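You operate a simulated robot arm through the tools that you are given. There is no shell and no other tool.

You are at the controls of a simulated robot arm. One attempt, no reset.

TASK
Shut both faulty valves in the bench drawer and hang the HOLD tag.
Fine: the two on the bench, with the raised cap and the scorched seam; latch back across; tag on the bench's peg. Set down upright: white valve with a blue cap. Where these are worked on the way, their far stop is far enough and under half their travel is too little: bench drawer.

Only the result counts: the job must be done as asked and must still hold three seconds after the hand-in. Knocking over, shifting, dropping, spilling or breaking anything else fails it. Lids that push on must go on centred and level and be pressed home; caps that screw on are set level and turned clockwise until they are tight.

THE ROBOT
A 7-joint arm with a two-finger parallel gripper, fixed in place. Base frame: the origin is at the foot of the arm, x ahead of it, y to its left, z up. Lengths are in m, angles in rad, forces in N, time in s.
Its first joint turns from -2.304 to 2.304 rad. Payload 3.91 kg.
Tool frame: the origin (TCP) lies between the finger pads and is the grasp point; the fingertips stand 0.03 m ahead of it; z points along the fingers, y is the line along which they close. The gripper opens to 0.11 m. The fingers are 0.02 m wide and 0.01 m thick; the gripper's body (0.048 by 0.112 m) begins 0.055 m behind the TCP.
Orientation is that of the tool frame in the base frame, as a unit quaternion [x, y, z, w]. With the fingers straight down and closing along the base's y, the tool's x points along the base's -x, its y along +y and its z along -z.

THE INTERFACE
- The arm moves only by the tool step_arm. Its argument "steps" is a list that holds one entry, the list of rows, each a list of 7 numbers: the turn, a rotation vector about the tool's x, y, z in rad, then the shift along the tool's x, y, z in m, then the opening, from 0 (shut) to 1 (fully open). In form: [[[wx, wy, wz, dx, dy, dz, grip], ...]]. A call has 1 to 20 rows; each row shifts and turns the commanded pose from where the row before left it, along the tool's axes as they then stand. Each row takes 0.2 s and may step no farther than 0.05 m and 0.15 rad from the row before; otherwise, or with a gripper value out of range, the whole call is refused. Where a pose cannot be reached the arm comes as near as it can. A force on the tool above 40 N (or 10 N above the force at the start of the call, whichever is more), or a blocked arm, ends the call early, and 0.2 s more pass. The fingers move at their own pace (about 0.108 m/s each) and stop on an object; they squeeze with about 25 N. The grip force told is the motor's: it shows also when the fingers shut on nothing. Time passes only in rows, and 0.2 s behind the last, so rows that do not move let the fingers close. The reply holds the time, the measured pose of the TCP, the force on the tool along the base axes, the opening and the grip force, in the units named above and with some noise, with the torque about the TCP (base axes, N m) and any sound that the robot's microphone picked up, and new pictures: "show" is both (left out), scene, wrist or none.
- Cameras (640 x 400 px; columns grow to the right, rows downward): "scene" is fixed at [0.3991, 0.6502, 1.4297]; the picture's right is [-0.67, -0.75, 0.00], its down [-0.39, 0.35, -0.85] and it looks along [0.63, -0.57, -0.52] (base axes); focal length 316 px, centre (320, 200). "wrist" rides on the gripper at [0.072, 0.017, -0.103] in the tool frame; the picture's right is [-0.23, 0.97, 0.00], its down [-0.76, -0.18, -0.62] and it looks along [-0.61, -0.14, 0.78] (tool axes); focal length 222 px, centre (320, 200). There is no depth. A picture from a camera that has moved, and an enlarged one, comes with that camera's place and axes in the base frame and with its lens.
- close_up(camera, box): a new picture of the part [left, top, right, bottom] of that camera's present view, enlarged. No time passes.
- sign_off(): hands the job in; it is judged then, once.

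Places have to be worked out from the pictures, the camera data and where the tool is seen. Open the gripper and draw the arm clear of the work before you hand the job in, unless the task says otherwise.

The tools are called after "Emit:" as a command line: name --argument value ..., lists and objects as JSON in quotes. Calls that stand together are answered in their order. step_arm: Moves the arm, as the interface text tells. Its arguments: {"type":"object","properties":{"steps":{"type":"array"},"show":{"type":"string","enum":["both","scene","wrist","none"]}},"required":["steps"]} The other tools are called the same way: close_up (camera, box) takes an enlarged picture of a part of a camera's view; sign_off () hands the job in.

At the start:

```text
time_s: 0.0
ee_pos: [0.6415, -0.0993, 1.0744]
orientation: [0.0, 1.0, 0.001, 0.001]
force: [-0.4, 0.1, 0.5]
wrist_torque: [0.0, 0.01, -0.02]
grip_width: 0.11
gripper_force: 0.0
```

scene: 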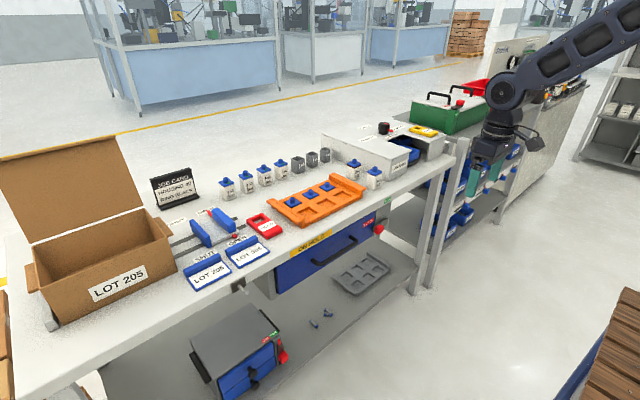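
wrist: 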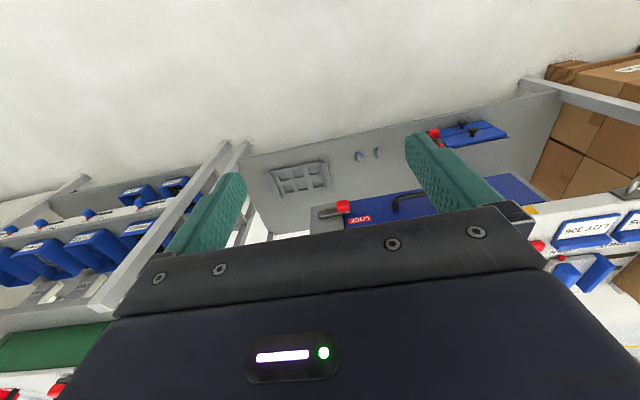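

I start with close-ups of the scene to find the valves, the drawer, the latch, the tag and the peg.

Emit:
close_up --camera "scene" --box '[200, 130, 400, 255]'

Emit:
close_up --camera "scene" --box '[320, 100, 480, 200]'

Emit:
close_up --camera "scene" --box '[220, 190, 420, 315]'

Emit:
close_up --camera "scene" --box '[130, 150, 290, 250]'

Emit:
close_up --camera "scene" --box '[150, 280, 390, 400]'

```text
3.20 times, centred on (300, 192) of scene
camera zoom: at [0.3991, 0.6502, 1.4297], right [-0.67, -0.75, 0.0], down [-0.39, 0.35, -0.85], along [0.63, -0.57, -0.52], focal length 1012 px, centre (384, 224)
```

zoom: 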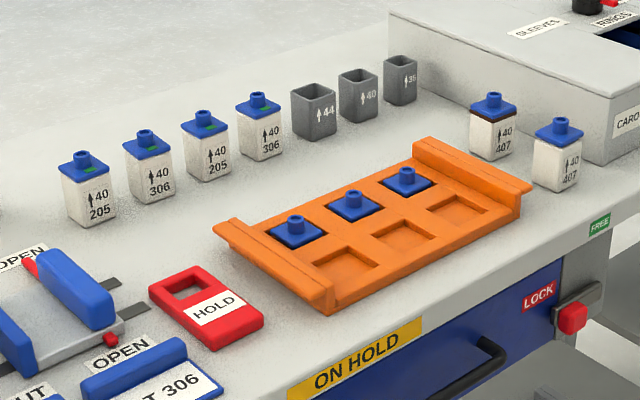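

```text
4.00 times, centred on (400, 150) of scene
camera zoom: at [0.3991, 0.6502, 1.4297], right [-0.67, -0.75, 0.0], down [-0.39, 0.35, -0.85], along [0.63, -0.57, -0.52], focal length 1264 px, centre (0, 400)
```

zoom: 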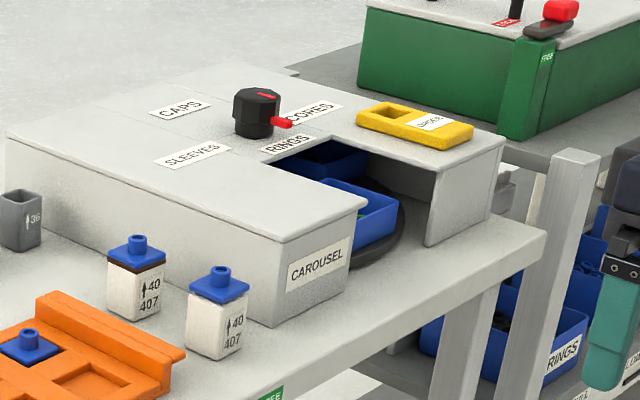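

```text
3.20 times, centred on (320, 252) of scene
camera zoom: at [0.3991, 0.6502, 1.4297], right [-0.67, -0.75, 0.0], down [-0.39, 0.35, -0.85], along [0.63, -0.57, -0.52], focal length 1012 px, centre (320, 32)
```

zoom: 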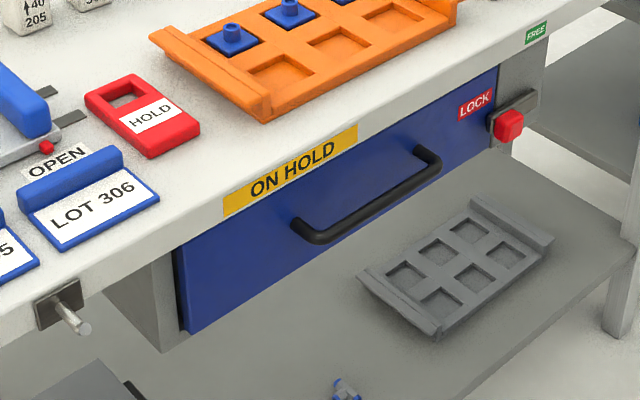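

```text
4.00 times, centred on (210, 200) of scene
camera zoom: at [0.3991, 0.6502, 1.4297], right [-0.67, -0.75, 0.0], down [-0.39, 0.35, -0.85], along [0.63, -0.57, -0.52], focal length 1264 px, centre (760, 200)
```

zoom: 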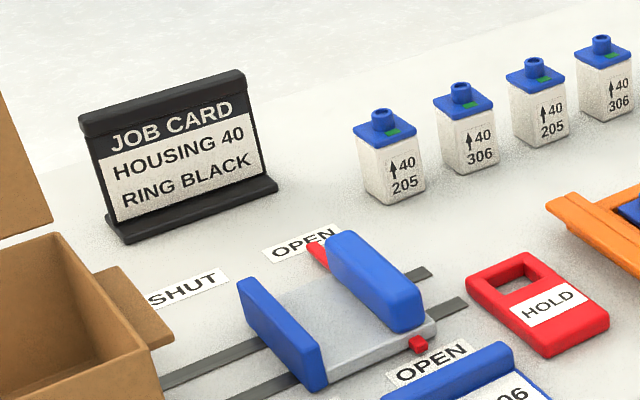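

```text
2.67 times, centred on (270, 340) of scene
camera zoom: at [0.3991, 0.6502, 1.4297], right [-0.67, -0.75, 0.0], down [-0.39, 0.35, -0.85], along [0.63, -0.57, -0.52], focal length 843 px, centre (453, -173)
```

zoom: 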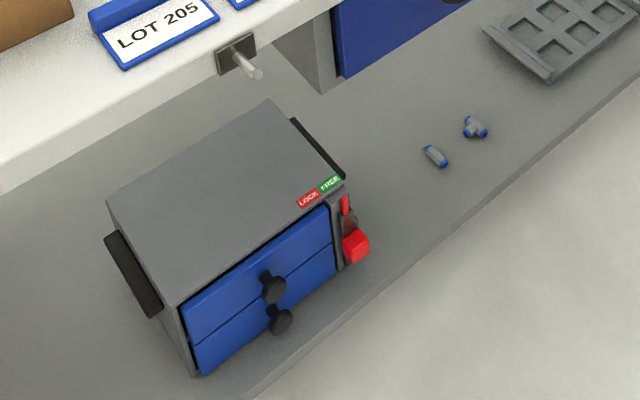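

The faulty pair look like the two "407" valves beside the carousel. I zoom in further to check the cap and seam features on every candidate, and on the latch, tag and peg.

Emit:
close_up --camera "scene" --box '[340, 150, 396, 185]'

Emit:
close_up --camera "scene" --box '[215, 155, 295, 205]'

Emit:
close_up --camera "scene" --box '[350, 205, 406, 240]'

Emit:
close_up --camera "scene" --box '[215, 265, 271, 300]'

Emit:
close_up --camera "wrist" --box '[240, 100, 440, 225]'

```text
11.43 times, centred on (368, 168) of scene
camera zoom: at [0.3991, 0.6502, 1.4297], right [-0.67, -0.75, 0.0], down [-0.39, 0.35, -0.85], along [0.63, -0.57, -0.52], focal length 3613 px, centre (-229, 571)
```

zoom: 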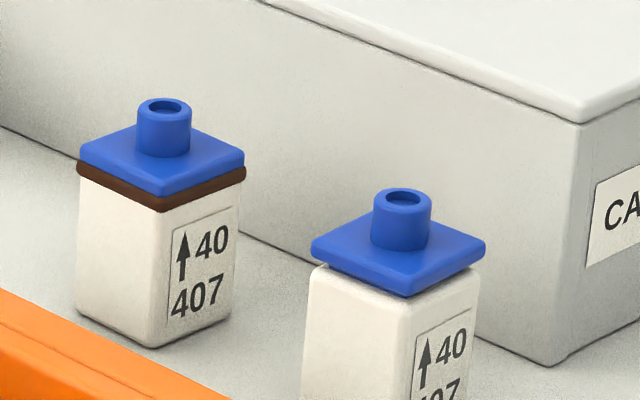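

```text
8.00 times, centred on (255, 180) of scene
camera zoom: at [0.3991, 0.6502, 1.4297], right [-0.67, -0.75, 0.0], down [-0.39, 0.35, -0.85], along [0.63, -0.57, -0.52], focal length 2529 px, centre (840, 360)
```

zoom: 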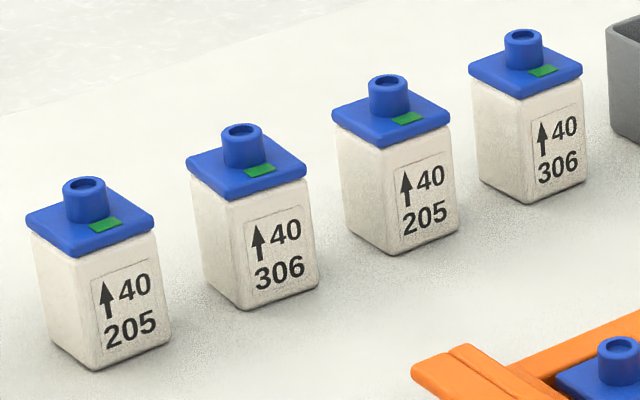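

```text
11.43 times, centred on (378, 222) of scene
camera zoom: at [0.3991, 0.6502, 1.4297], right [-0.67, -0.75, 0.0], down [-0.39, 0.35, -0.85], along [0.63, -0.57, -0.52], focal length 3613 px, centre (-343, -57)
```

zoom: 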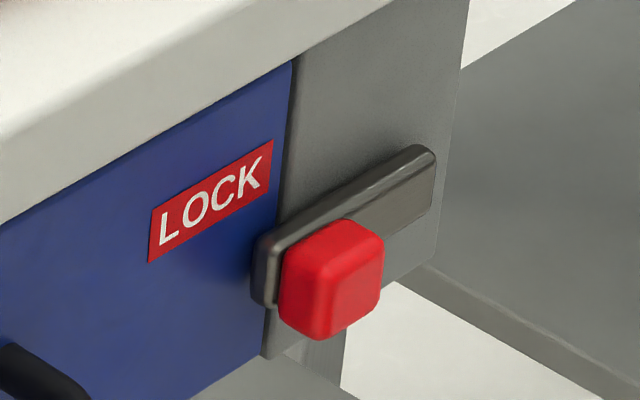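

```text
11.43 times, centred on (243, 282) of scene
camera zoom: at [0.3991, 0.6502, 1.4297], right [-0.67, -0.75, 0.0], down [-0.39, 0.35, -0.85], along [0.63, -0.57, -0.52], focal length 3613 px, centre (1200, -743)
```

zoom: 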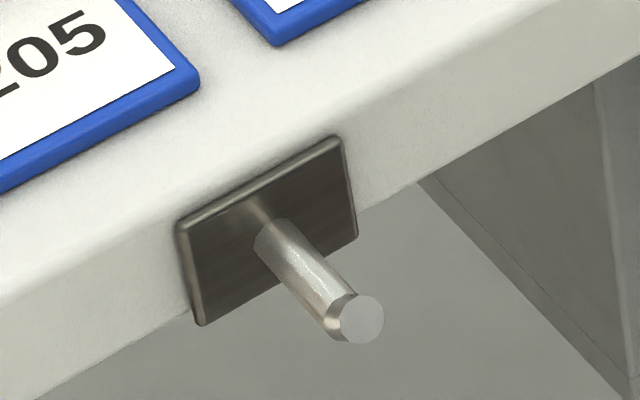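

```text
3.20 times, centred on (340, 162) of wrist
camera zoom: at [0.5687, -0.0828, 1.1772], right [0.23, 0.97, 0.0], down [0.76, -0.18, 0.62], along [0.61, -0.14, -0.78], focal length 711 px, centre (256, 320)
```

zoom: 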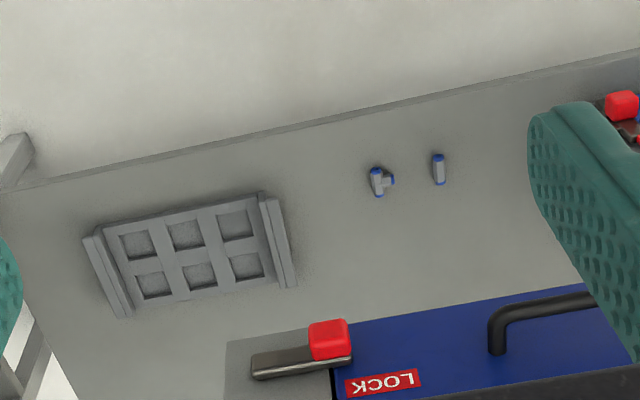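

Confirmed: the rear "407" valve has a brown scorched seam, and the front one has a gap under its cap. The latch knob triangulates to about (0.927, -0.104, 0.757) and the bench top to roughly z 0.88. I raise the arm and move it forward so the wrist camera looks over the bench top.

Emit:
step_arm --steps '[[[0, 0, 0, -0.04, 0, -0.03, 1], [0, 0, 0, -0.04, 0, -0.03, 1], [0, 0, 0, -0.03, 0, -0.02, 1]]]'

```text
time_s: 0.8
ee_pos: [0.7529, -0.1002, 1.1551]
orientation: [0.0, 1.0, 0.001, -0.001]
force: [0.4, 0.7, 0.9]
wrist_torque: [0.0, 0.02, 0.02]
grip_width: 0.11
gripper_force: 0.1
camera wrist: at [0.6805, -0.0836, 1.2586], right [0.23, 0.97, 0.0], down [0.76, -0.18, 0.62], along [0.61, -0.14, -0.78], focal length 222 px, centre (320, 200)
```

scene: 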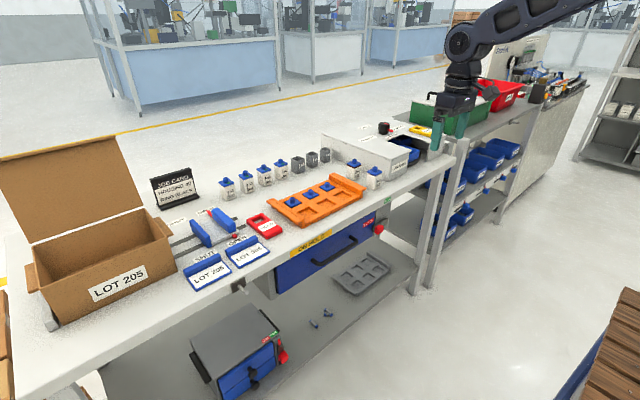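
wrist: 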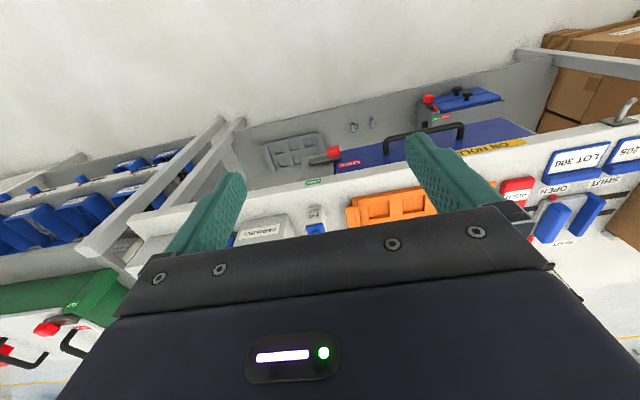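

The bench front edge and its contents are now in the wrist view, between the fingers. I zoom in on it to triangulate.

Emit:
close_up --camera "wrist" --box '[240, 130, 440, 255]'

Emit:
close_up --camera "wrist" --box '[480, 80, 640, 180]'

```text
3.20 times, centred on (340, 192) of wrist
camera zoom: at [0.6805, -0.0836, 1.2586], right [0.23, 0.97, 0.0], down [0.76, -0.18, 0.62], along [0.61, -0.14, -0.78], focal length 711 px, centre (256, 224)
```

zoom: 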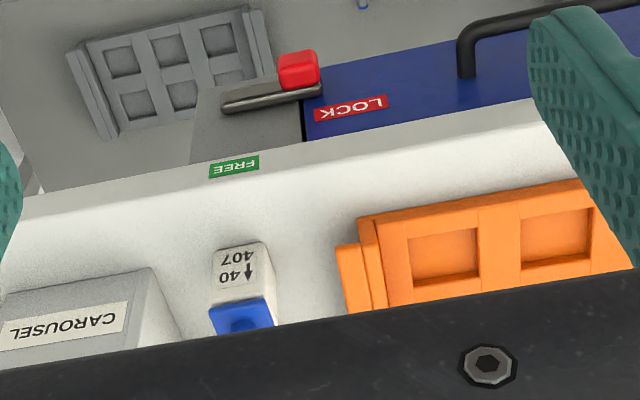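

```text
4.00 times, centred on (560, 130) of wrist
camera zoom: at [0.6805, -0.0836, 1.2586], right [0.23, 0.97, 0.0], down [0.76, -0.18, 0.62], along [0.61, -0.14, -0.78], focal length 888 px, centre (-640, 480)
```

zoom: 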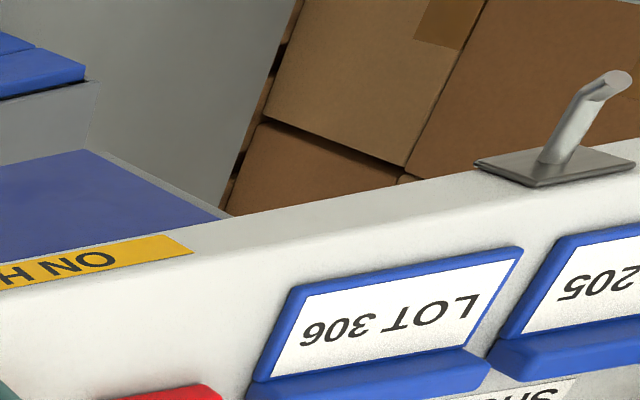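

Triangulation gives the bench front face at x≈0.95, the peg tip near (0.914, 0.427, 0.843), and valve tops about 1.03–1.14 m out, so I'll need a forward-tilted tool. I pitch the tool about 43° forward and come down in front of the drawer to look at the latch.

Emit:
step_arm --steps '[[[0, -0.15, 0, 0, 0, 0, 1], [0, -0.15, 0, 0, 0, 0, 1], [0, -0.15, 0, 0, 0, 0, 1], [0, -0.15, 0, 0, 0, 0, 1], [0, -0.15, 0, 0, 0, 0, 1], [0, 0, 0, 0.02, 0, 0.038, 1], [0, 0, 0, 0.02, 0, 0.038, 1], [0, 0, 0, 0.02, 0, 0.038, 1], [0, 0, 0, 0.02, 0, 0.038, 1], [0, 0, 0, 0.02, 0, 0.038, 1], [0, 0, 0, 0.02, 0, 0.038, 1], [0, 0, 0, 0.02, 0, 0.038, 1]]]'

```text
time_s: 3.4
ee_pos: [0.8303, -0.0988, 0.8648]
orientation: [-0.001, 0.93, 0.0, 0.367]
force: [0.1, -0.7, 1.5]
wrist_torque: [0.0, 0.03, 0.0]
grip_width: 0.11
gripper_force: 0.0
camera wrist: at [0.7068, -0.0831, 0.8897], right [0.17, 0.97, 0.15], down [0.13, -0.18, 0.98], along [0.98, -0.14, -0.16], focal length 222 px, centre (320, 200)
```

scene: 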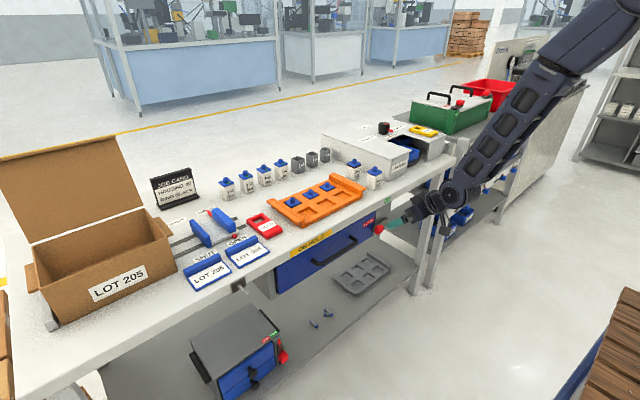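
wrist: 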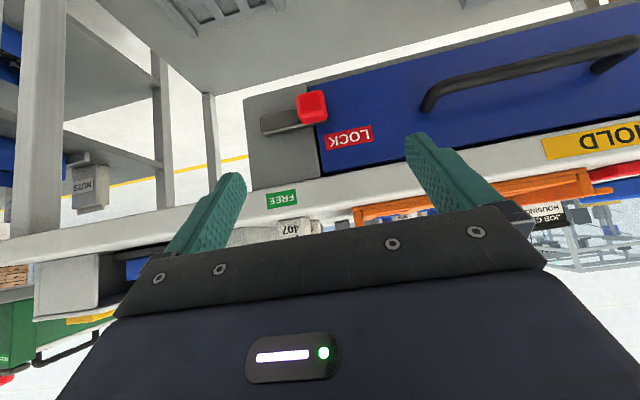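

The latch, drawer and bench edge are all visible now. I zoom in to measure the latch slot and handle.

Emit:
close_up --camera "wrist" --box '[230, 70, 430, 195]'

Emit:
close_up --camera "wrist" --box '[400, 20, 640, 170]'

Emit:
close_up --camera "wrist" --box '[200, 170, 440, 250]'

```text
3.20 times, centred on (330, 132) of wrist
camera zoom: at [0.7068, -0.0831, 0.8897], right [0.17, 0.97, 0.15], down [0.13, -0.18, 0.98], along [0.98, -0.14, -0.16], focal length 711 px, centre (288, 416)
```

zoom: 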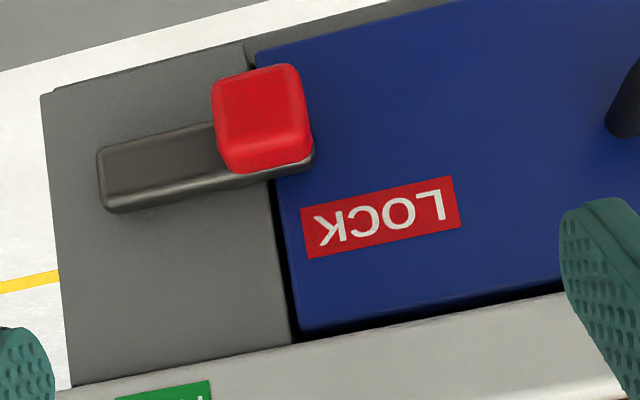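

```text
2.67 times, centred on (520, 95) of wrist
camera zoom: at [0.7068, -0.0831, 0.8897], right [0.17, 0.97, 0.15], down [0.13, -0.18, 0.98], along [0.98, -0.14, -0.16], focal length 592 px, centre (-213, 480)
```

zoom: 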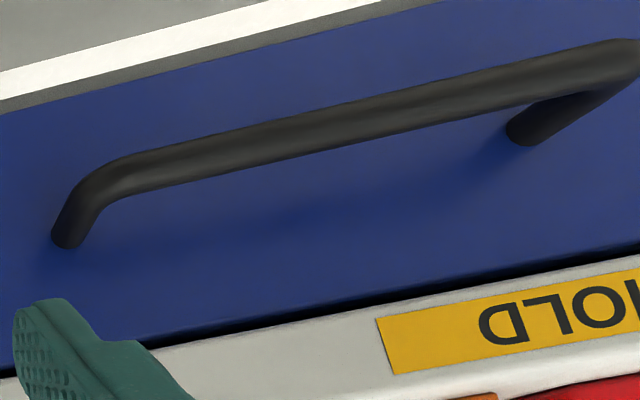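

```text
2.67 times, centred on (320, 210) of wrist
camera zoom: at [0.7068, -0.0831, 0.8897], right [0.17, 0.97, 0.15], down [0.13, -0.18, 0.98], along [0.98, -0.14, -0.16], focal length 592 px, centre (320, 173)
```

zoom: 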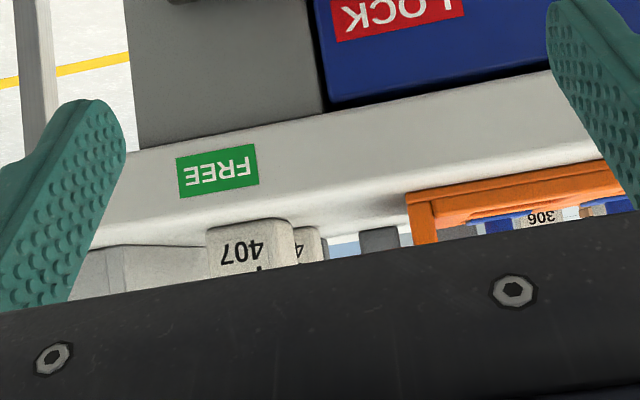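

The estimates agree: knob centre ≈ (0.931, -0.109, 0.752), drawer face x≈0.955, bench edge x≈0.946 and bench top z≈0.869. I move to a pre-grasp on the knob with the fingers partly closed.

Emit:
step_arm --steps '[[[0, 0, 0, 0.005, -0.005, 0.035, 0.5], [0, 0, 0, 0.005, -0.005, 0.035, 0.5], [0, 0, 0, 0, 0, 0, 0.5]]]'

```text
time_s: 4.2
ee_pos: [0.8708, -0.1102, 0.8056]
orientation: [-0.001, 0.93, 0.001, 0.367]
force: [0.2, 0.4, 0.1]
wrist_torque: [0.02, -0.03, 0.0]
grip_width: 0.0551
gripper_force: 0.1
camera wrist: at [0.7462, -0.0936, 0.8317], right [0.17, 0.97, 0.15], down [0.13, -0.18, 0.98], along [0.98, -0.14, -0.16], focal length 222 px, centre (320, 200)
```

scene: 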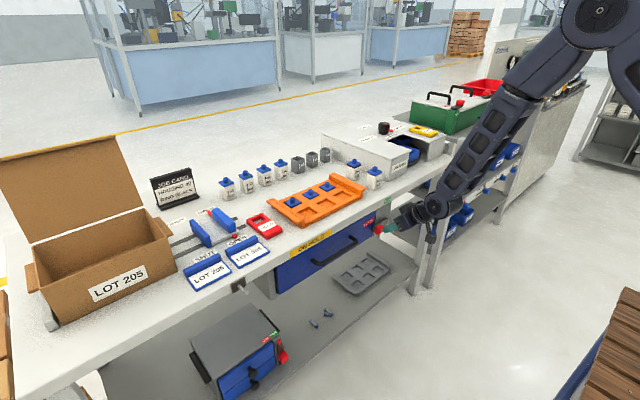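
wrist: 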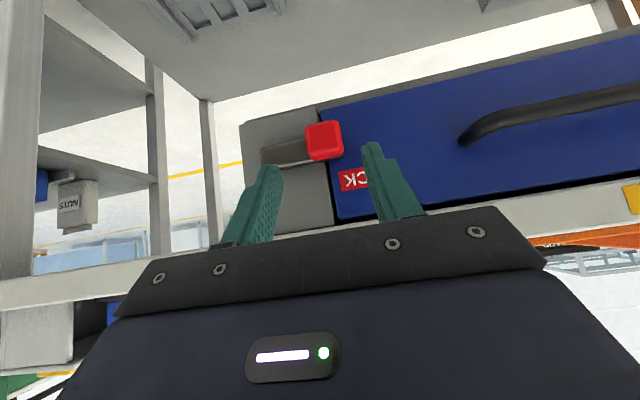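

The knob sits between the fingers at y≈-0.109. I advance along the tool axis to straddle it.

Emit:
step_arm --steps '[[[0, 0, 0, 0, 0, 0.027, 0.5], [0, 0, 0, 0, 0, 0.027, 0.5]]]'

```text
time_s: 4.8
ee_pos: [0.9066, -0.1097, 0.7676]
orientation: [0.0, 0.93, 0.0, 0.367]
force: [-0.5, 0.0, 0.6]
wrist_torque: [0.0, -0.03, 0.04]
grip_width: 0.0549
gripper_force: 0.1
camera wrist: at [0.7831, -0.0937, 0.7928], right [0.17, 0.97, 0.15], down [0.13, -0.18, 0.98], along [0.98, -0.14, -0.16], focal length 222 px, centre (320, 200)
```

scene: 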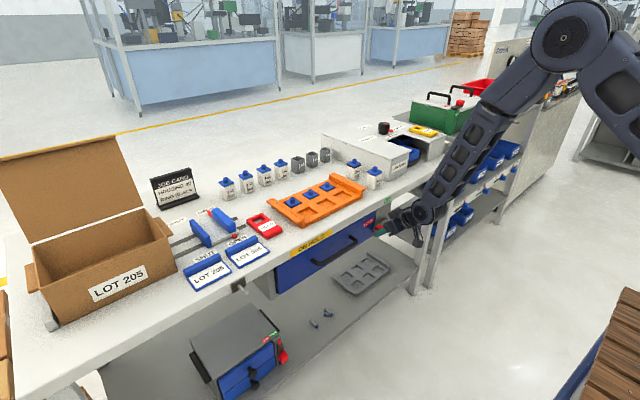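
wrist: 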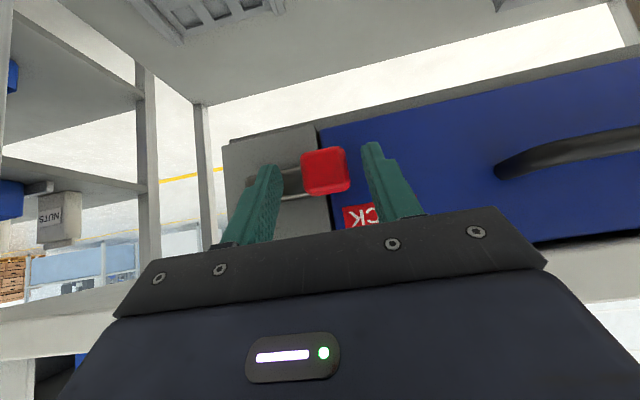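

Fingertips straddle the knob and nothing is touching yet. I close the gripper on it.

Emit:
step_arm --steps '[[[0, 0, 0, 0, 0, 0.003, 0.3], [0, 0, 0, 0, 0, 0, 0.1], [0, 0, 0, 0, 0, 0, 0.1]]]'

Emit:
close_up --camera "wrist" --box '[220, 100, 420, 225]'

```text
time_s: 5.6
ee_pos: [0.9081, -0.1073, 0.7645]
orientation: [-0.001, 0.931, 0.001, 0.366]
force: [-0.4, 15.9, 1.8]
wrist_torque: [0.23, -0.02, 0.4]
grip_width: 0.0316
gripper_force: 45.6
camera wrist: at [0.7851, -0.0919, 0.7903], right [0.16, 0.97, 0.16], down [0.13, -0.18, 0.97], along [0.98, -0.14, -0.16], focal length 222 px, centre (320, 200)
```

scene: 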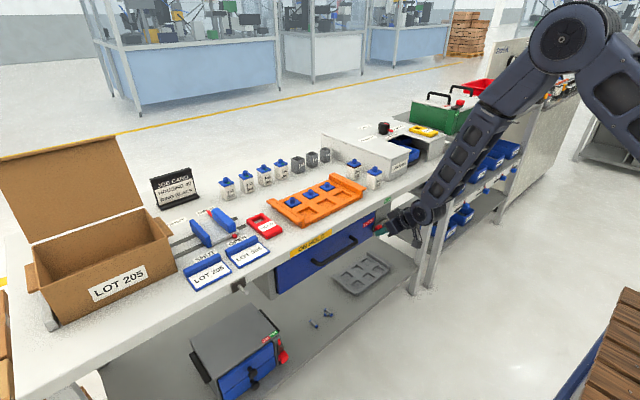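
wrist: 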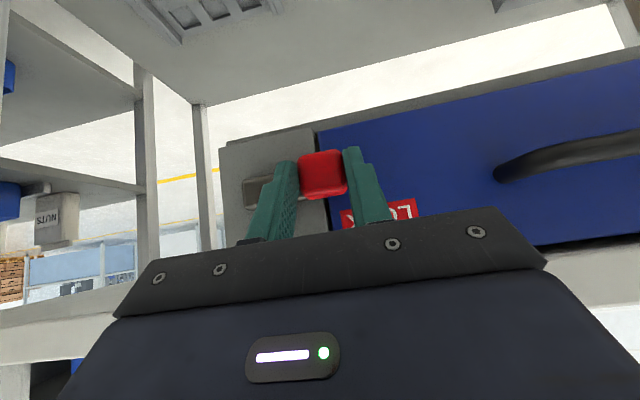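

```text
3.20 times, centred on (320, 162) of wrist
camera zoom: at [0.7851, -0.0919, 0.7903], right [0.16, 0.97, 0.16], down [0.13, -0.18, 0.97], along [0.98, -0.14, -0.16], focal length 711 px, centre (320, 320)
```

zoom: 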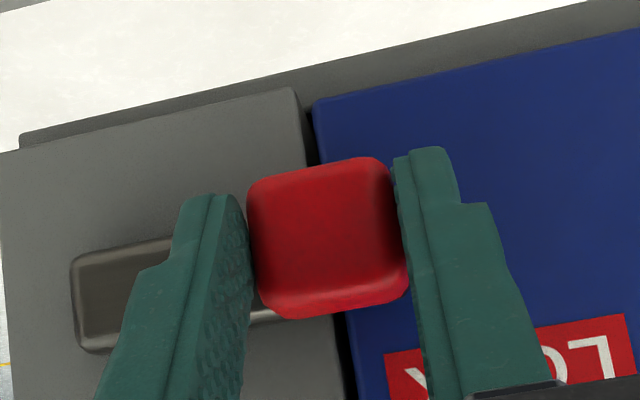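

The knob is gripped (0.032 m wide). I slide it toward FREE (-y) in small steps, watching the force.

Emit:
step_arm --steps '[[[0, 0, 0, 0, -0.012, 0, 0.1], [0, 0, 0, 0, -0.012, 0, 0.1], [0, 0, 0, 0, -0.012, 0, 0.1]]]' --show "wrist"

```text
time_s: 6.0
ee_pos: [0.908, -0.109, 0.7644]
orientation: [-0.003, 0.93, 0.004, 0.366]
force: [-4.3, 3.0, 5.9]
wrist_torque: [-0.28, 0.18, -0.31]
grip_width: 0.0317
gripper_force: 45.2
stopped in row 1: the force on the tool passed its limit at 49 N (the readings are from after the stop); the commanded pose is now the measured one
camera wrist: at [0.7851, -0.0931, 0.7905], right [0.16, 0.97, 0.16], down [0.13, -0.18, 0.97], along [0.98, -0.13, -0.16], focal length 222 px, centre (320, 200)
```

wrist: 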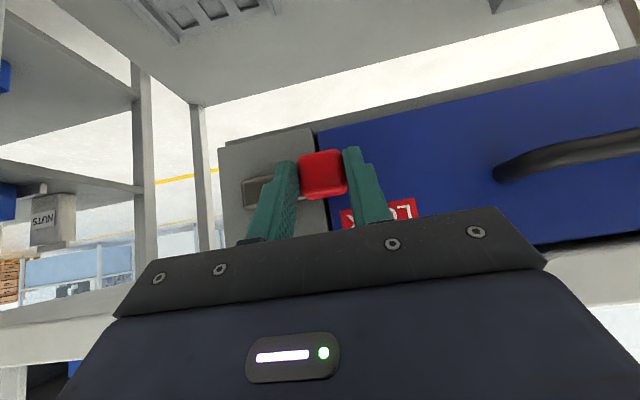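

The slide stopped at 49 N with no real motion, so this may be a pivoting latch rather than a slide. FREE sits above the bar's far end, so I look closely at the bar for a pivot.

Emit:
close_up --camera "wrist" --box '[210, 120, 370, 220]'

Emit:
close_up --camera "scene" --box '[355, 205, 403, 235]'

Emit:
close_up --camera "scene" --box '[440, 85, 488, 115]'

Emit:
close_up --camera "scene" --box '[255, 335, 303, 365]'

```text
4.00 times, centred on (290, 170) of wrist
camera zoom: at [0.7851, -0.0931, 0.7905], right [0.16, 0.97, 0.16], down [0.13, -0.18, 0.97], along [0.98, -0.13, -0.16], focal length 888 px, centre (440, 320)
```

zoom: 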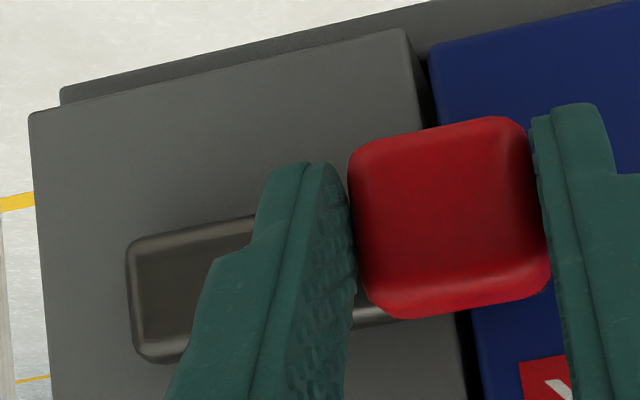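

```text
13.33 times, centred on (379, 220) of scene
camera zoom: at [0.3991, 0.6502, 1.4297], right [-0.67, -0.75, 0.0], down [-0.39, 0.35, -0.85], along [0.63, -0.57, -0.52], focal length 4215 px, centre (-467, -67)
```

zoom: 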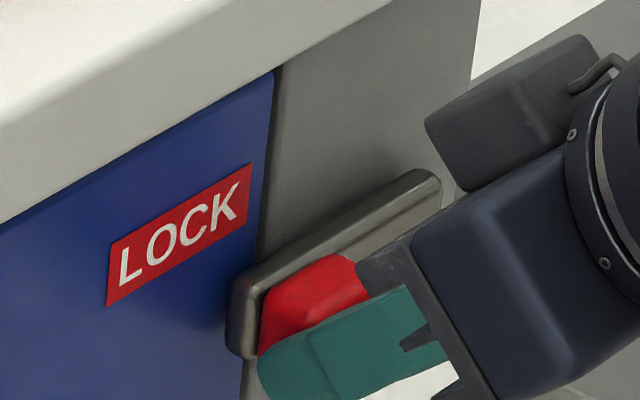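

```text
13.33 times, centred on (464, 100) of scene
camera zoom: at [0.3991, 0.6502, 1.4297], right [-0.67, -0.75, 0.0], down [-0.39, 0.35, -0.85], along [0.63, -0.57, -0.52], focal length 4215 px, centre (-1600, 1533)
```

zoom: 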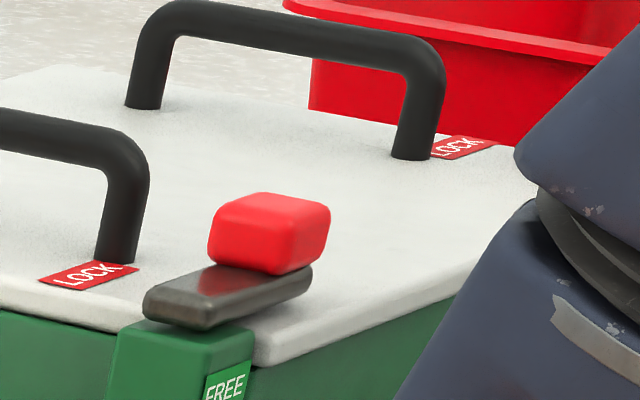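

```text
13.33 times, centred on (279, 350) of scene
camera zoom: at [0.3991, 0.6502, 1.4297], right [-0.67, -0.75, 0.0], down [-0.39, 0.35, -0.85], along [0.63, -0.57, -0.52], focal length 4215 px, centre (867, -1800)
```

zoom: 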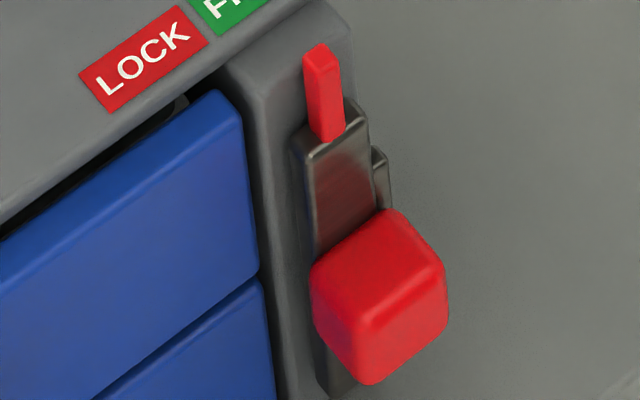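

The matching latch on the green crate is a turn-bar, and FREE here sits directly above the bar's far end. So this latch pivots at about y≈-0.162 and should swing up. I test with a small rotation about base x around that pivot while still gripping the knob.

Emit:
step_arm --steps '[[[-0.0732, 0, 0.0682, -0.0036, -0.0013, -0.0039, 0.1], [-0.0732, 0, 0.0682, -0.0036, -0.0013, -0.0039, 0.1]]]' --show "wrist"

```text
time_s: 6.5
ee_pos: [0.9075, -0.1115, 0.7753]
orientation: [0.034, 0.926, 0.096, 0.363]
force: [2.2, 2.5, 0.4]
wrist_torque: [0.02, -0.58, -0.44]
grip_width: 0.0317
gripper_force: 44.8
camera wrist: at [0.7852, -0.1024, 0.804], right [0.16, 0.92, 0.35], down [0.14, -0.37, 0.92], along [0.98, -0.1, -0.18], focal length 222 px, centre (320, 200)
```

wrist: 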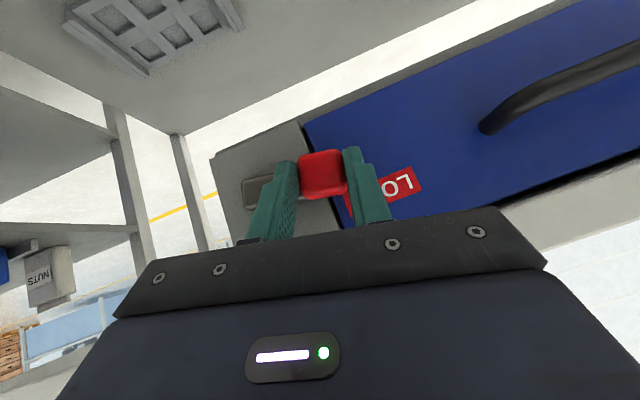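

It swings freely with only a couple of newtons, so the pivot guess is right. I continue the arc.

Emit:
step_arm --steps '[[[-0.0732, 0, 0.0682, -0.0036, -0.0014, -0.0039, 0.1], [-0.0732, 0, 0.0682, -0.0036, -0.0014, -0.0039, 0.1], [-0.0732, 0, 0.0682, -0.0036, -0.0014, -0.0039, 0.1], [-0.0732, 0, 0.0682, -0.0036, -0.0014, -0.0039, 0.1]]]'

```text
time_s: 7.5
ee_pos: [0.9082, -0.1259, 0.7913]
orientation: [0.106, 0.889, 0.278, 0.349]
force: [-0.8, -12.6, 9.9]
wrist_torque: [-0.97, -0.63, -1.02]
grip_width: 0.0319
gripper_force: 45.1
camera wrist: at [0.7854, -0.1281, 0.8234], right [0.16, 0.71, 0.68], down [0.14, -0.7, 0.7], along [0.98, -0.02, -0.21], focal length 222 px, centre (320, 200)
```

scene: 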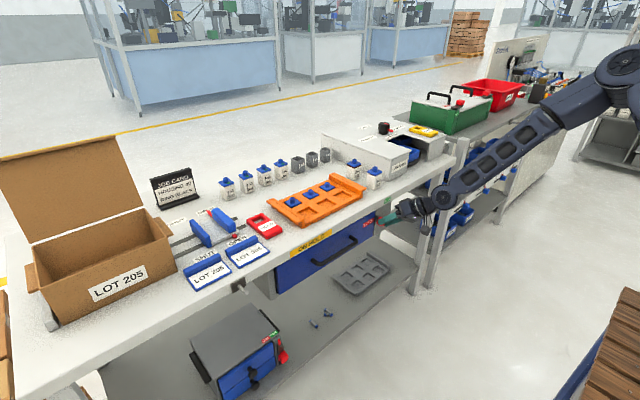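
wrist: 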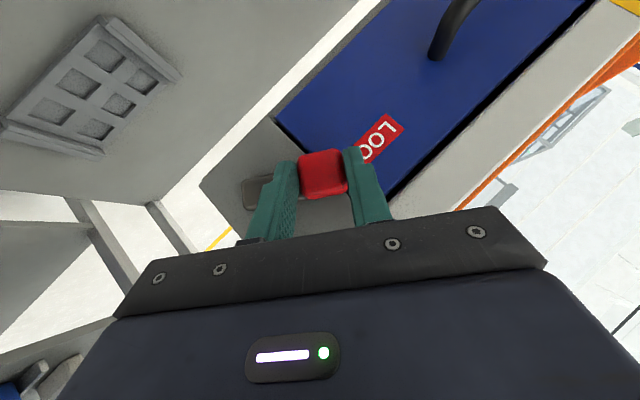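

The latch is now at 0.6 rad, with a slight internal strain suggesting the radius is a bit larger than I assumed. I enlarge the arc slightly and continue.

Emit:
step_arm --steps '[[[-0.0732, 0, 0.0682, -0.0045, -0.0014, -0.0048, 0.1], [-0.0732, 0, 0.0682, -0.0045, -0.0014, -0.0048, 0.1], [-0.0732, 0, 0.0682, -0.0042, -0.0014, -0.0045, 0.1]]]' --show "wrist"

```text
time_s: 8.3
ee_pos: [0.9088, -0.1416, 0.8012]
orientation: [0.157, 0.838, 0.408, 0.326]
force: [4.4, -7.4, -28.8]
wrist_torque: [0.18, -0.01, -0.91]
grip_width: 0.0317
gripper_force: 44.7
camera wrist: at [0.7857, -0.1523, 0.8315], right [0.17, 0.48, 0.86], down [0.14, -0.88, 0.46], along [0.98, 0.05, -0.21], focal length 222 px, centre (320, 200)
```

wrist: 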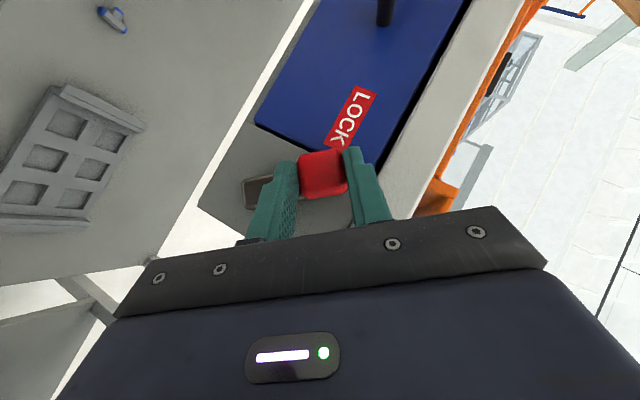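

The commanded arc drifted a few millimetres too high. A fit of the readings puts the pivot at (y,z)≈(-0.1615, 0.7495). I correct the command and continue on the fitted circle.

Emit:
step_arm --steps '[[[-0.0732, 0, 0.0682, -0.0017, -0.0053, -0.0019, 0.1], [-0.0732, 0, 0.0682, -0.0035, -0.0018, -0.0038, 0.1], [-0.0732, 0, 0.0682, -0.0035, -0.0018, -0.0038, 0.1]]]' --show "wrist"

```text
time_s: 9.2
ee_pos: [0.909, -0.157, 0.8064]
orientation: [0.204, 0.767, 0.529, 0.301]
force: [-9.8, -12.2, 14.5]
wrist_torque: [-0.77, -0.4, -0.88]
grip_width: 0.0318
gripper_force: 44.7
camera wrist: at [0.7856, -0.1762, 0.8302], right [0.16, 0.2, 0.97], down [0.14, -0.97, 0.18], along [0.98, 0.1, -0.19], focal length 222 px, centre (320, 200)
```

wrist: 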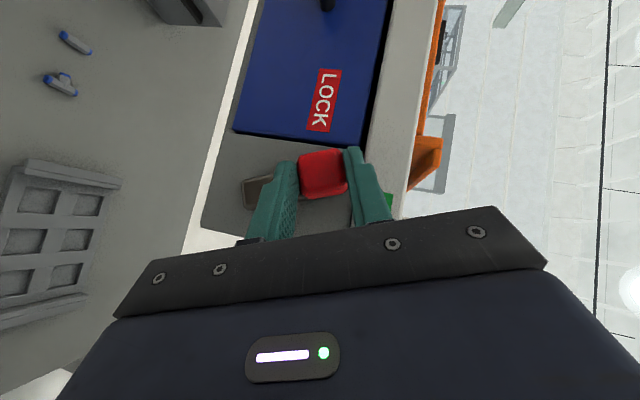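

The bar has now swung clear of the drawer edge (≈1.2 rad). I carry on gently toward vertical.

Emit:
step_arm --steps '[[[-0.0732, 0, 0.0682, -0.0038, -0.0008, -0.0041, 0.1], [-0.0732, 0, 0.0682, -0.0035, -0.0016, -0.0038, 0.1]]]' --show "wrist"

```text
time_s: 9.8
ee_pos: [0.9088, -0.1674, 0.8062]
orientation: [0.234, 0.711, 0.602, 0.277]
force: [2.2, -11.0, 11.4]
wrist_torque: [-0.53, -0.51, -1.31]
grip_width: 0.032
gripper_force: 44.5
camera wrist: at [0.7856, -0.1918, 0.8264], right [0.17, 0.01, 0.99], down [0.14, -0.99, -0.01], along [0.98, 0.14, -0.17], focal length 222 px, centre (320, 200)
```

wrist: 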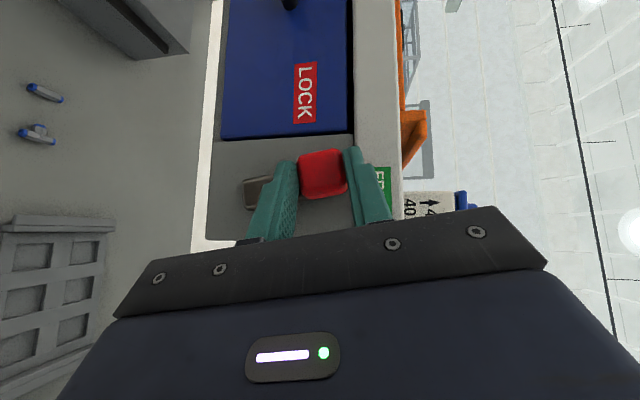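

Now at 1.40 rad and still free. I finish the last bit to vertical.

Emit:
step_arm --steps '[[[-0.0732, 0, 0.0682, -0.0036, -0.0012, -0.0039, 0.1], [-0.0439, 0, 0.0409, -0.0022, -0.0008, -0.0024, 0.1], [0, 0, 0, 0, 0, 0, 0.1]]]'

```text
time_s: 10.6
ee_pos: [0.9092, -0.1762, 0.8044]
orientation: [0.256, 0.661, 0.656, 0.258]
force: [-4.5, -16.7, 2.6]
wrist_torque: [-0.9, 0.19, -0.51]
grip_width: 0.0315
gripper_force: 45.2
camera wrist: at [0.7857, -0.2037, 0.8209], right [0.17, -0.15, 0.97], down [0.14, -0.98, -0.17], along [0.98, 0.16, -0.14], focal length 222 px, centre (320, 200)
```

scene: 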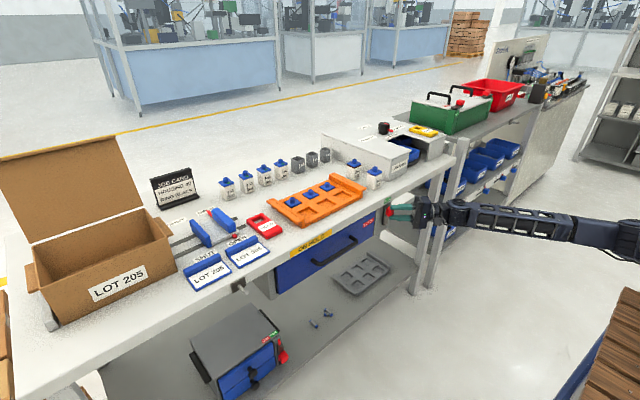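
wrist: 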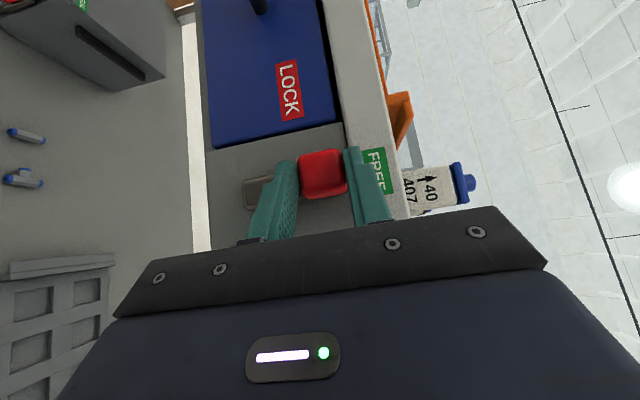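

The latch is vertical (FREE). I release it, letting the fingers open while holding still, then back off along the tool axis.

Emit:
step_arm --steps '[[[0, 0, 0, 0, 0, 0, 0.4], [0, 0, 0, 0, 0, 0, 0.45], [0, 0, 0, 0, 0, -0.03, 0.45], [0, 0, 0, 0, 0, -0.04, 0.45], [0, 0, 0, 0, 0, -0.04, 0.45]]]'

```text
time_s: 11.8
ee_pos: [0.8349, -0.2573, 0.8053]
orientation: [0.255, 0.661, 0.657, 0.256]
force: [-1.2, 0.2, 0.7]
wrist_torque: [0.02, 0.02, -0.06]
grip_width: 0.0497
gripper_force: 0.0
camera wrist: at [0.7101, -0.2846, 0.8228], right [0.17, -0.15, 0.97], down [0.14, -0.98, -0.17], along [0.98, 0.17, -0.14], focal length 222 px, centre (320, 200)
```

scene: 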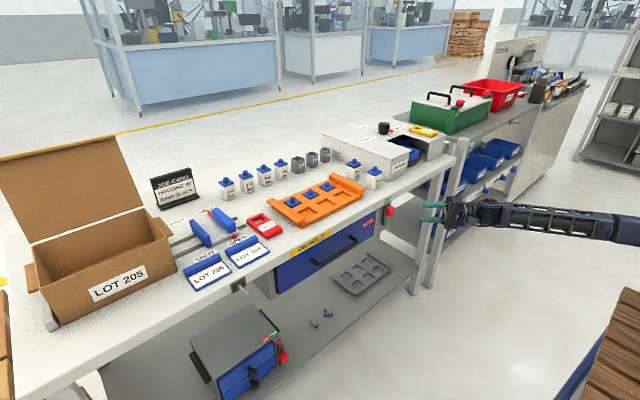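
wrist: 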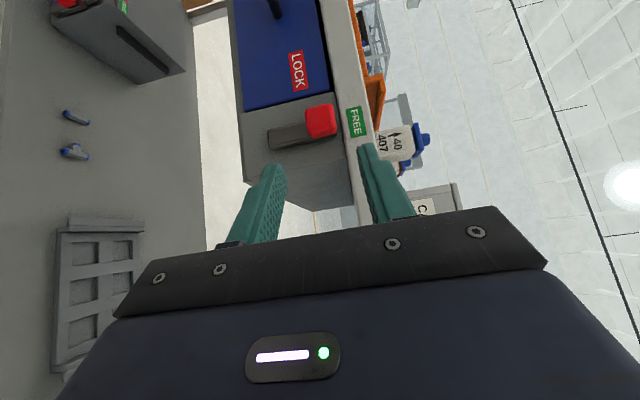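

The latch stays upright at FREE and I'm clear of it. The gripper now closes vertically, which suits the handle. I yaw it to point straight at the drawer and shift over in front of the handle centre (y≈0.10).

Emit:
step_arm --steps '[[[0, -0.1385, 0, 0, 0, -0.02, 0.5], [0, -0.1385, 0, 0, 0, 0, 0.5], [0, -0.1385, 0, 0, 0, 0, 0.5], [0, -0.1385, 0, 0, 0, 0, 0.5], [0, -0.1385, 0, 0, 0, 0, 0.5], [0, -0.1385, 0, 0, 0, 0, 0.5], [0, 0, 0, 0.045, -0.003, 0, 0.5], [0, 0, 0, 0.045, -0.003, 0, 0.5], [0, 0, 0, 0.045, -0.003, 0, 0.5], [0, 0, 0, 0.045, -0.003, 0, 0.5], [0, 0, 0, 0.045, -0.003, 0, 0.5], [0, 0, 0, 0.045, -0.003, 0, 0.5], [0, 0, 0, 0.045, -0.003, 0, 0.5], [0, 0, 0, 0.045, -0.003, 0, 0.5]]]'

```text
time_s: 14.8
ee_pos: [0.8215, 0.0911, 0.7768]
orientation: [0.499, 0.5, 0.497, 0.503]
force: [-0.2, -0.8, 0.1]
wrist_torque: [0.01, -0.03, 0.03]
grip_width: 0.055
gripper_force: 0.1
camera wrist: at [0.7188, 0.1626, 0.7934], right [0.0, -0.22, 0.98], down [-0.63, -0.76, -0.17], along [0.78, -0.61, -0.14], focal length 222 px, centre (320, 200)
```

scene: 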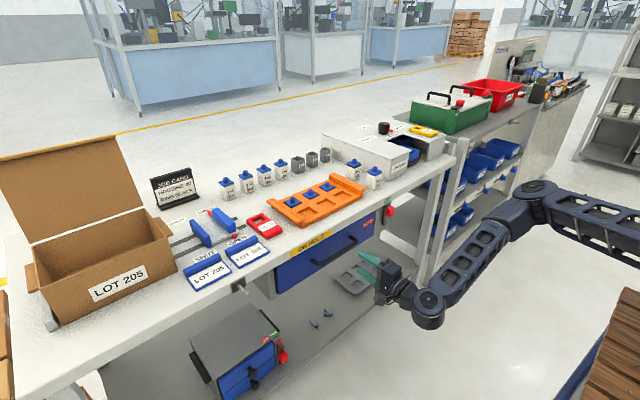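
wrist: 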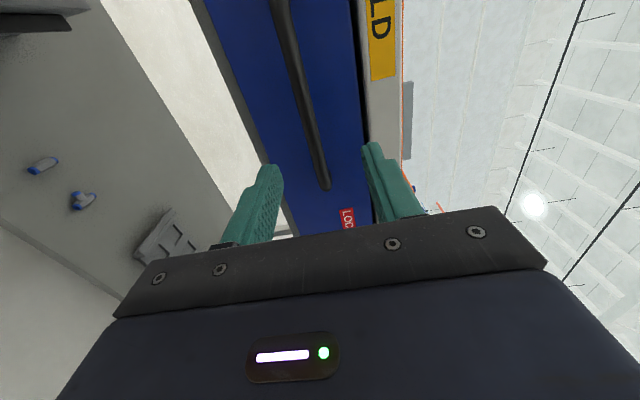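

The handle bar lies at z≈0.766 and the TCP is about 0.011 too high. I lower it and move in so the open fingers straddle the bar.

Emit:
step_arm --steps '[[[0, 0, 0, 0.004, -0.011, 0.02, 0.5], [0, 0, 0, 0.004, 0, 0.035, 0.5], [0, 0, 0, 0, 0, 0.02, 0.5], [0, 0, 0, 0, 0, 0.013, 0.5]]]'

Emit:
close_up --camera "scene" --box '[290, 210, 410, 285]'

```text
time_s: 15.8
ee_pos: [0.91, 0.095, 0.767]
orientation: [0.5, 0.502, 0.497, 0.502]
force: [1.1, 0.5, -0.4]
wrist_torque: [0.01, -0.02, 0.01]
grip_width: 0.0554
gripper_force: 0.1
camera wrist: at [0.8074, 0.1676, 0.7828], right [0.0, -0.22, 0.98], down [-0.63, -0.76, -0.17], along [0.78, -0.61, -0.14], focal length 222 px, centre (320, 200)
```

scene: 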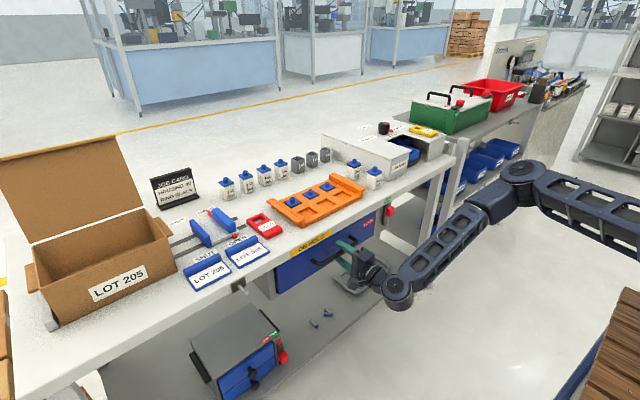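
wrist: 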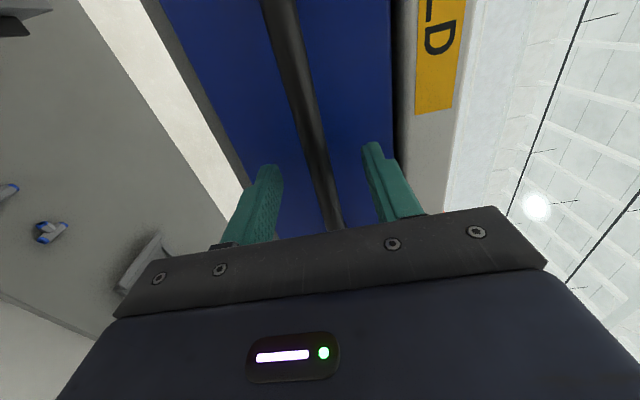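

```text
5.33 times, centred on (350, 248) of scene
camera zoom: at [0.3991, 0.6502, 1.4297], right [-0.67, -0.75, 0.0], down [-0.39, 0.35, -0.85], along [0.63, -0.57, -0.52], focal length 1686 px, centre (160, -53)
```

zoom: 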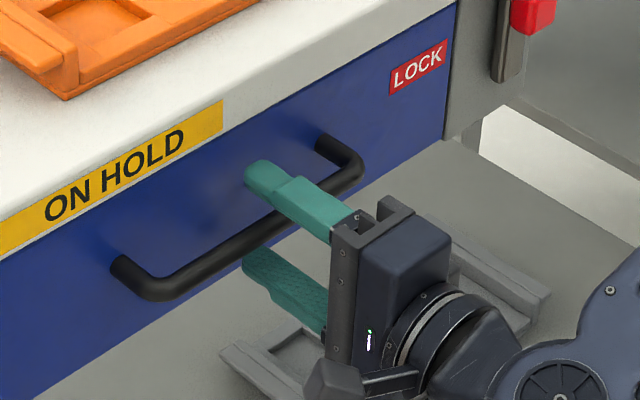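

The bar is between the fingers. I close on it.

Emit:
step_arm --steps '[[[0, 0, 0, 0, 0, 0, 0.2], [0, 0, 0, 0, 0, 0, 0], [0, 0, 0, 0, 0, 0, 0]]]' --show "wrist"

```text
time_s: 16.6
ee_pos: [0.9093, 0.0954, 0.768]
orientation: [0.499, 0.5, 0.498, 0.503]
force: [0.6, 0.6, 16.1]
wrist_torque: [0.42, -0.22, -0.09]
grip_width: 0.0135
gripper_force: 45.1
camera wrist: at [0.8071, 0.1676, 0.7842], right [0.0, -0.22, 0.98], down [-0.63, -0.76, -0.17], along [0.78, -0.61, -0.14], focal length 222 px, centre (320, 200)
```

wrist: 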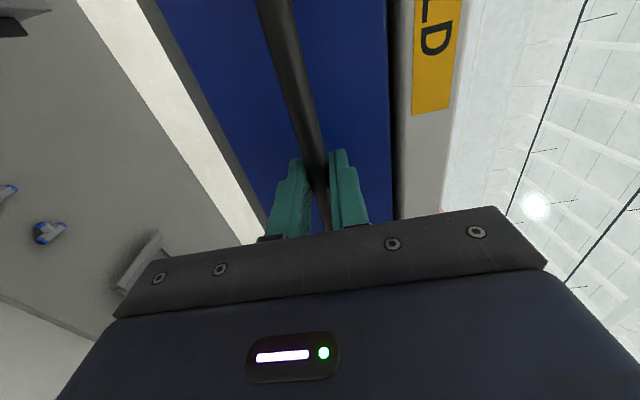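

I've got the handle (0.0135 m bar). I pull straight back along -x while relieving the small vertical offset.

Emit:
step_arm --steps '[[[0, 0, 0, 0, 0.002, -0.008, 0], [0, 0, 0, 0, 0, -0.015, 0], [0, 0, 0, 0, 0, -0.02, 0], [0, 0, 0, 0, 0, -0.02, 0], [0, 0, 0, 0, 0, -0.02, 0]]]'

```text
time_s: 17.8
ee_pos: [0.8276, 0.0952, 0.7687]
orientation: [0.499, 0.501, 0.497, 0.503]
force: [0.8, -2.1, -7.7]
wrist_torque: [0.39, 0.11, 0.19]
grip_width: 0.0137
gripper_force: 44.7
camera wrist: at [0.7237, 0.1676, 0.7845], right [0.0, -0.22, 0.98], down [-0.63, -0.76, -0.17], along [0.78, -0.61, -0.14], focal length 222 px, centre (320, 200)
```

scene: 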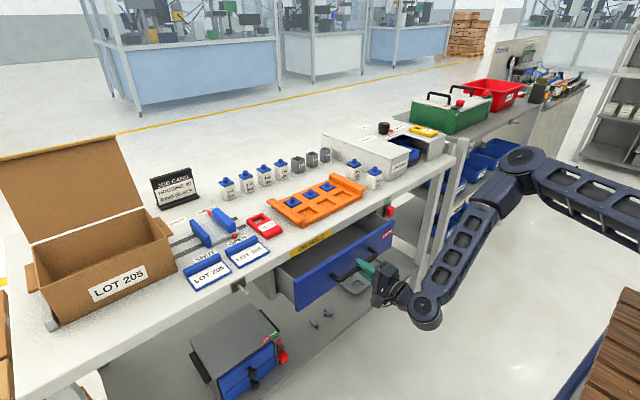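
wrist: 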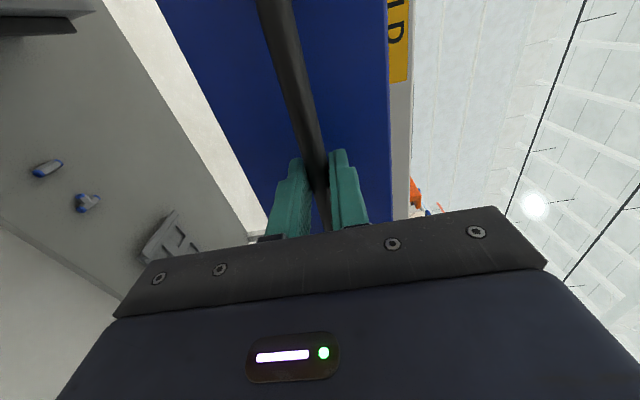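

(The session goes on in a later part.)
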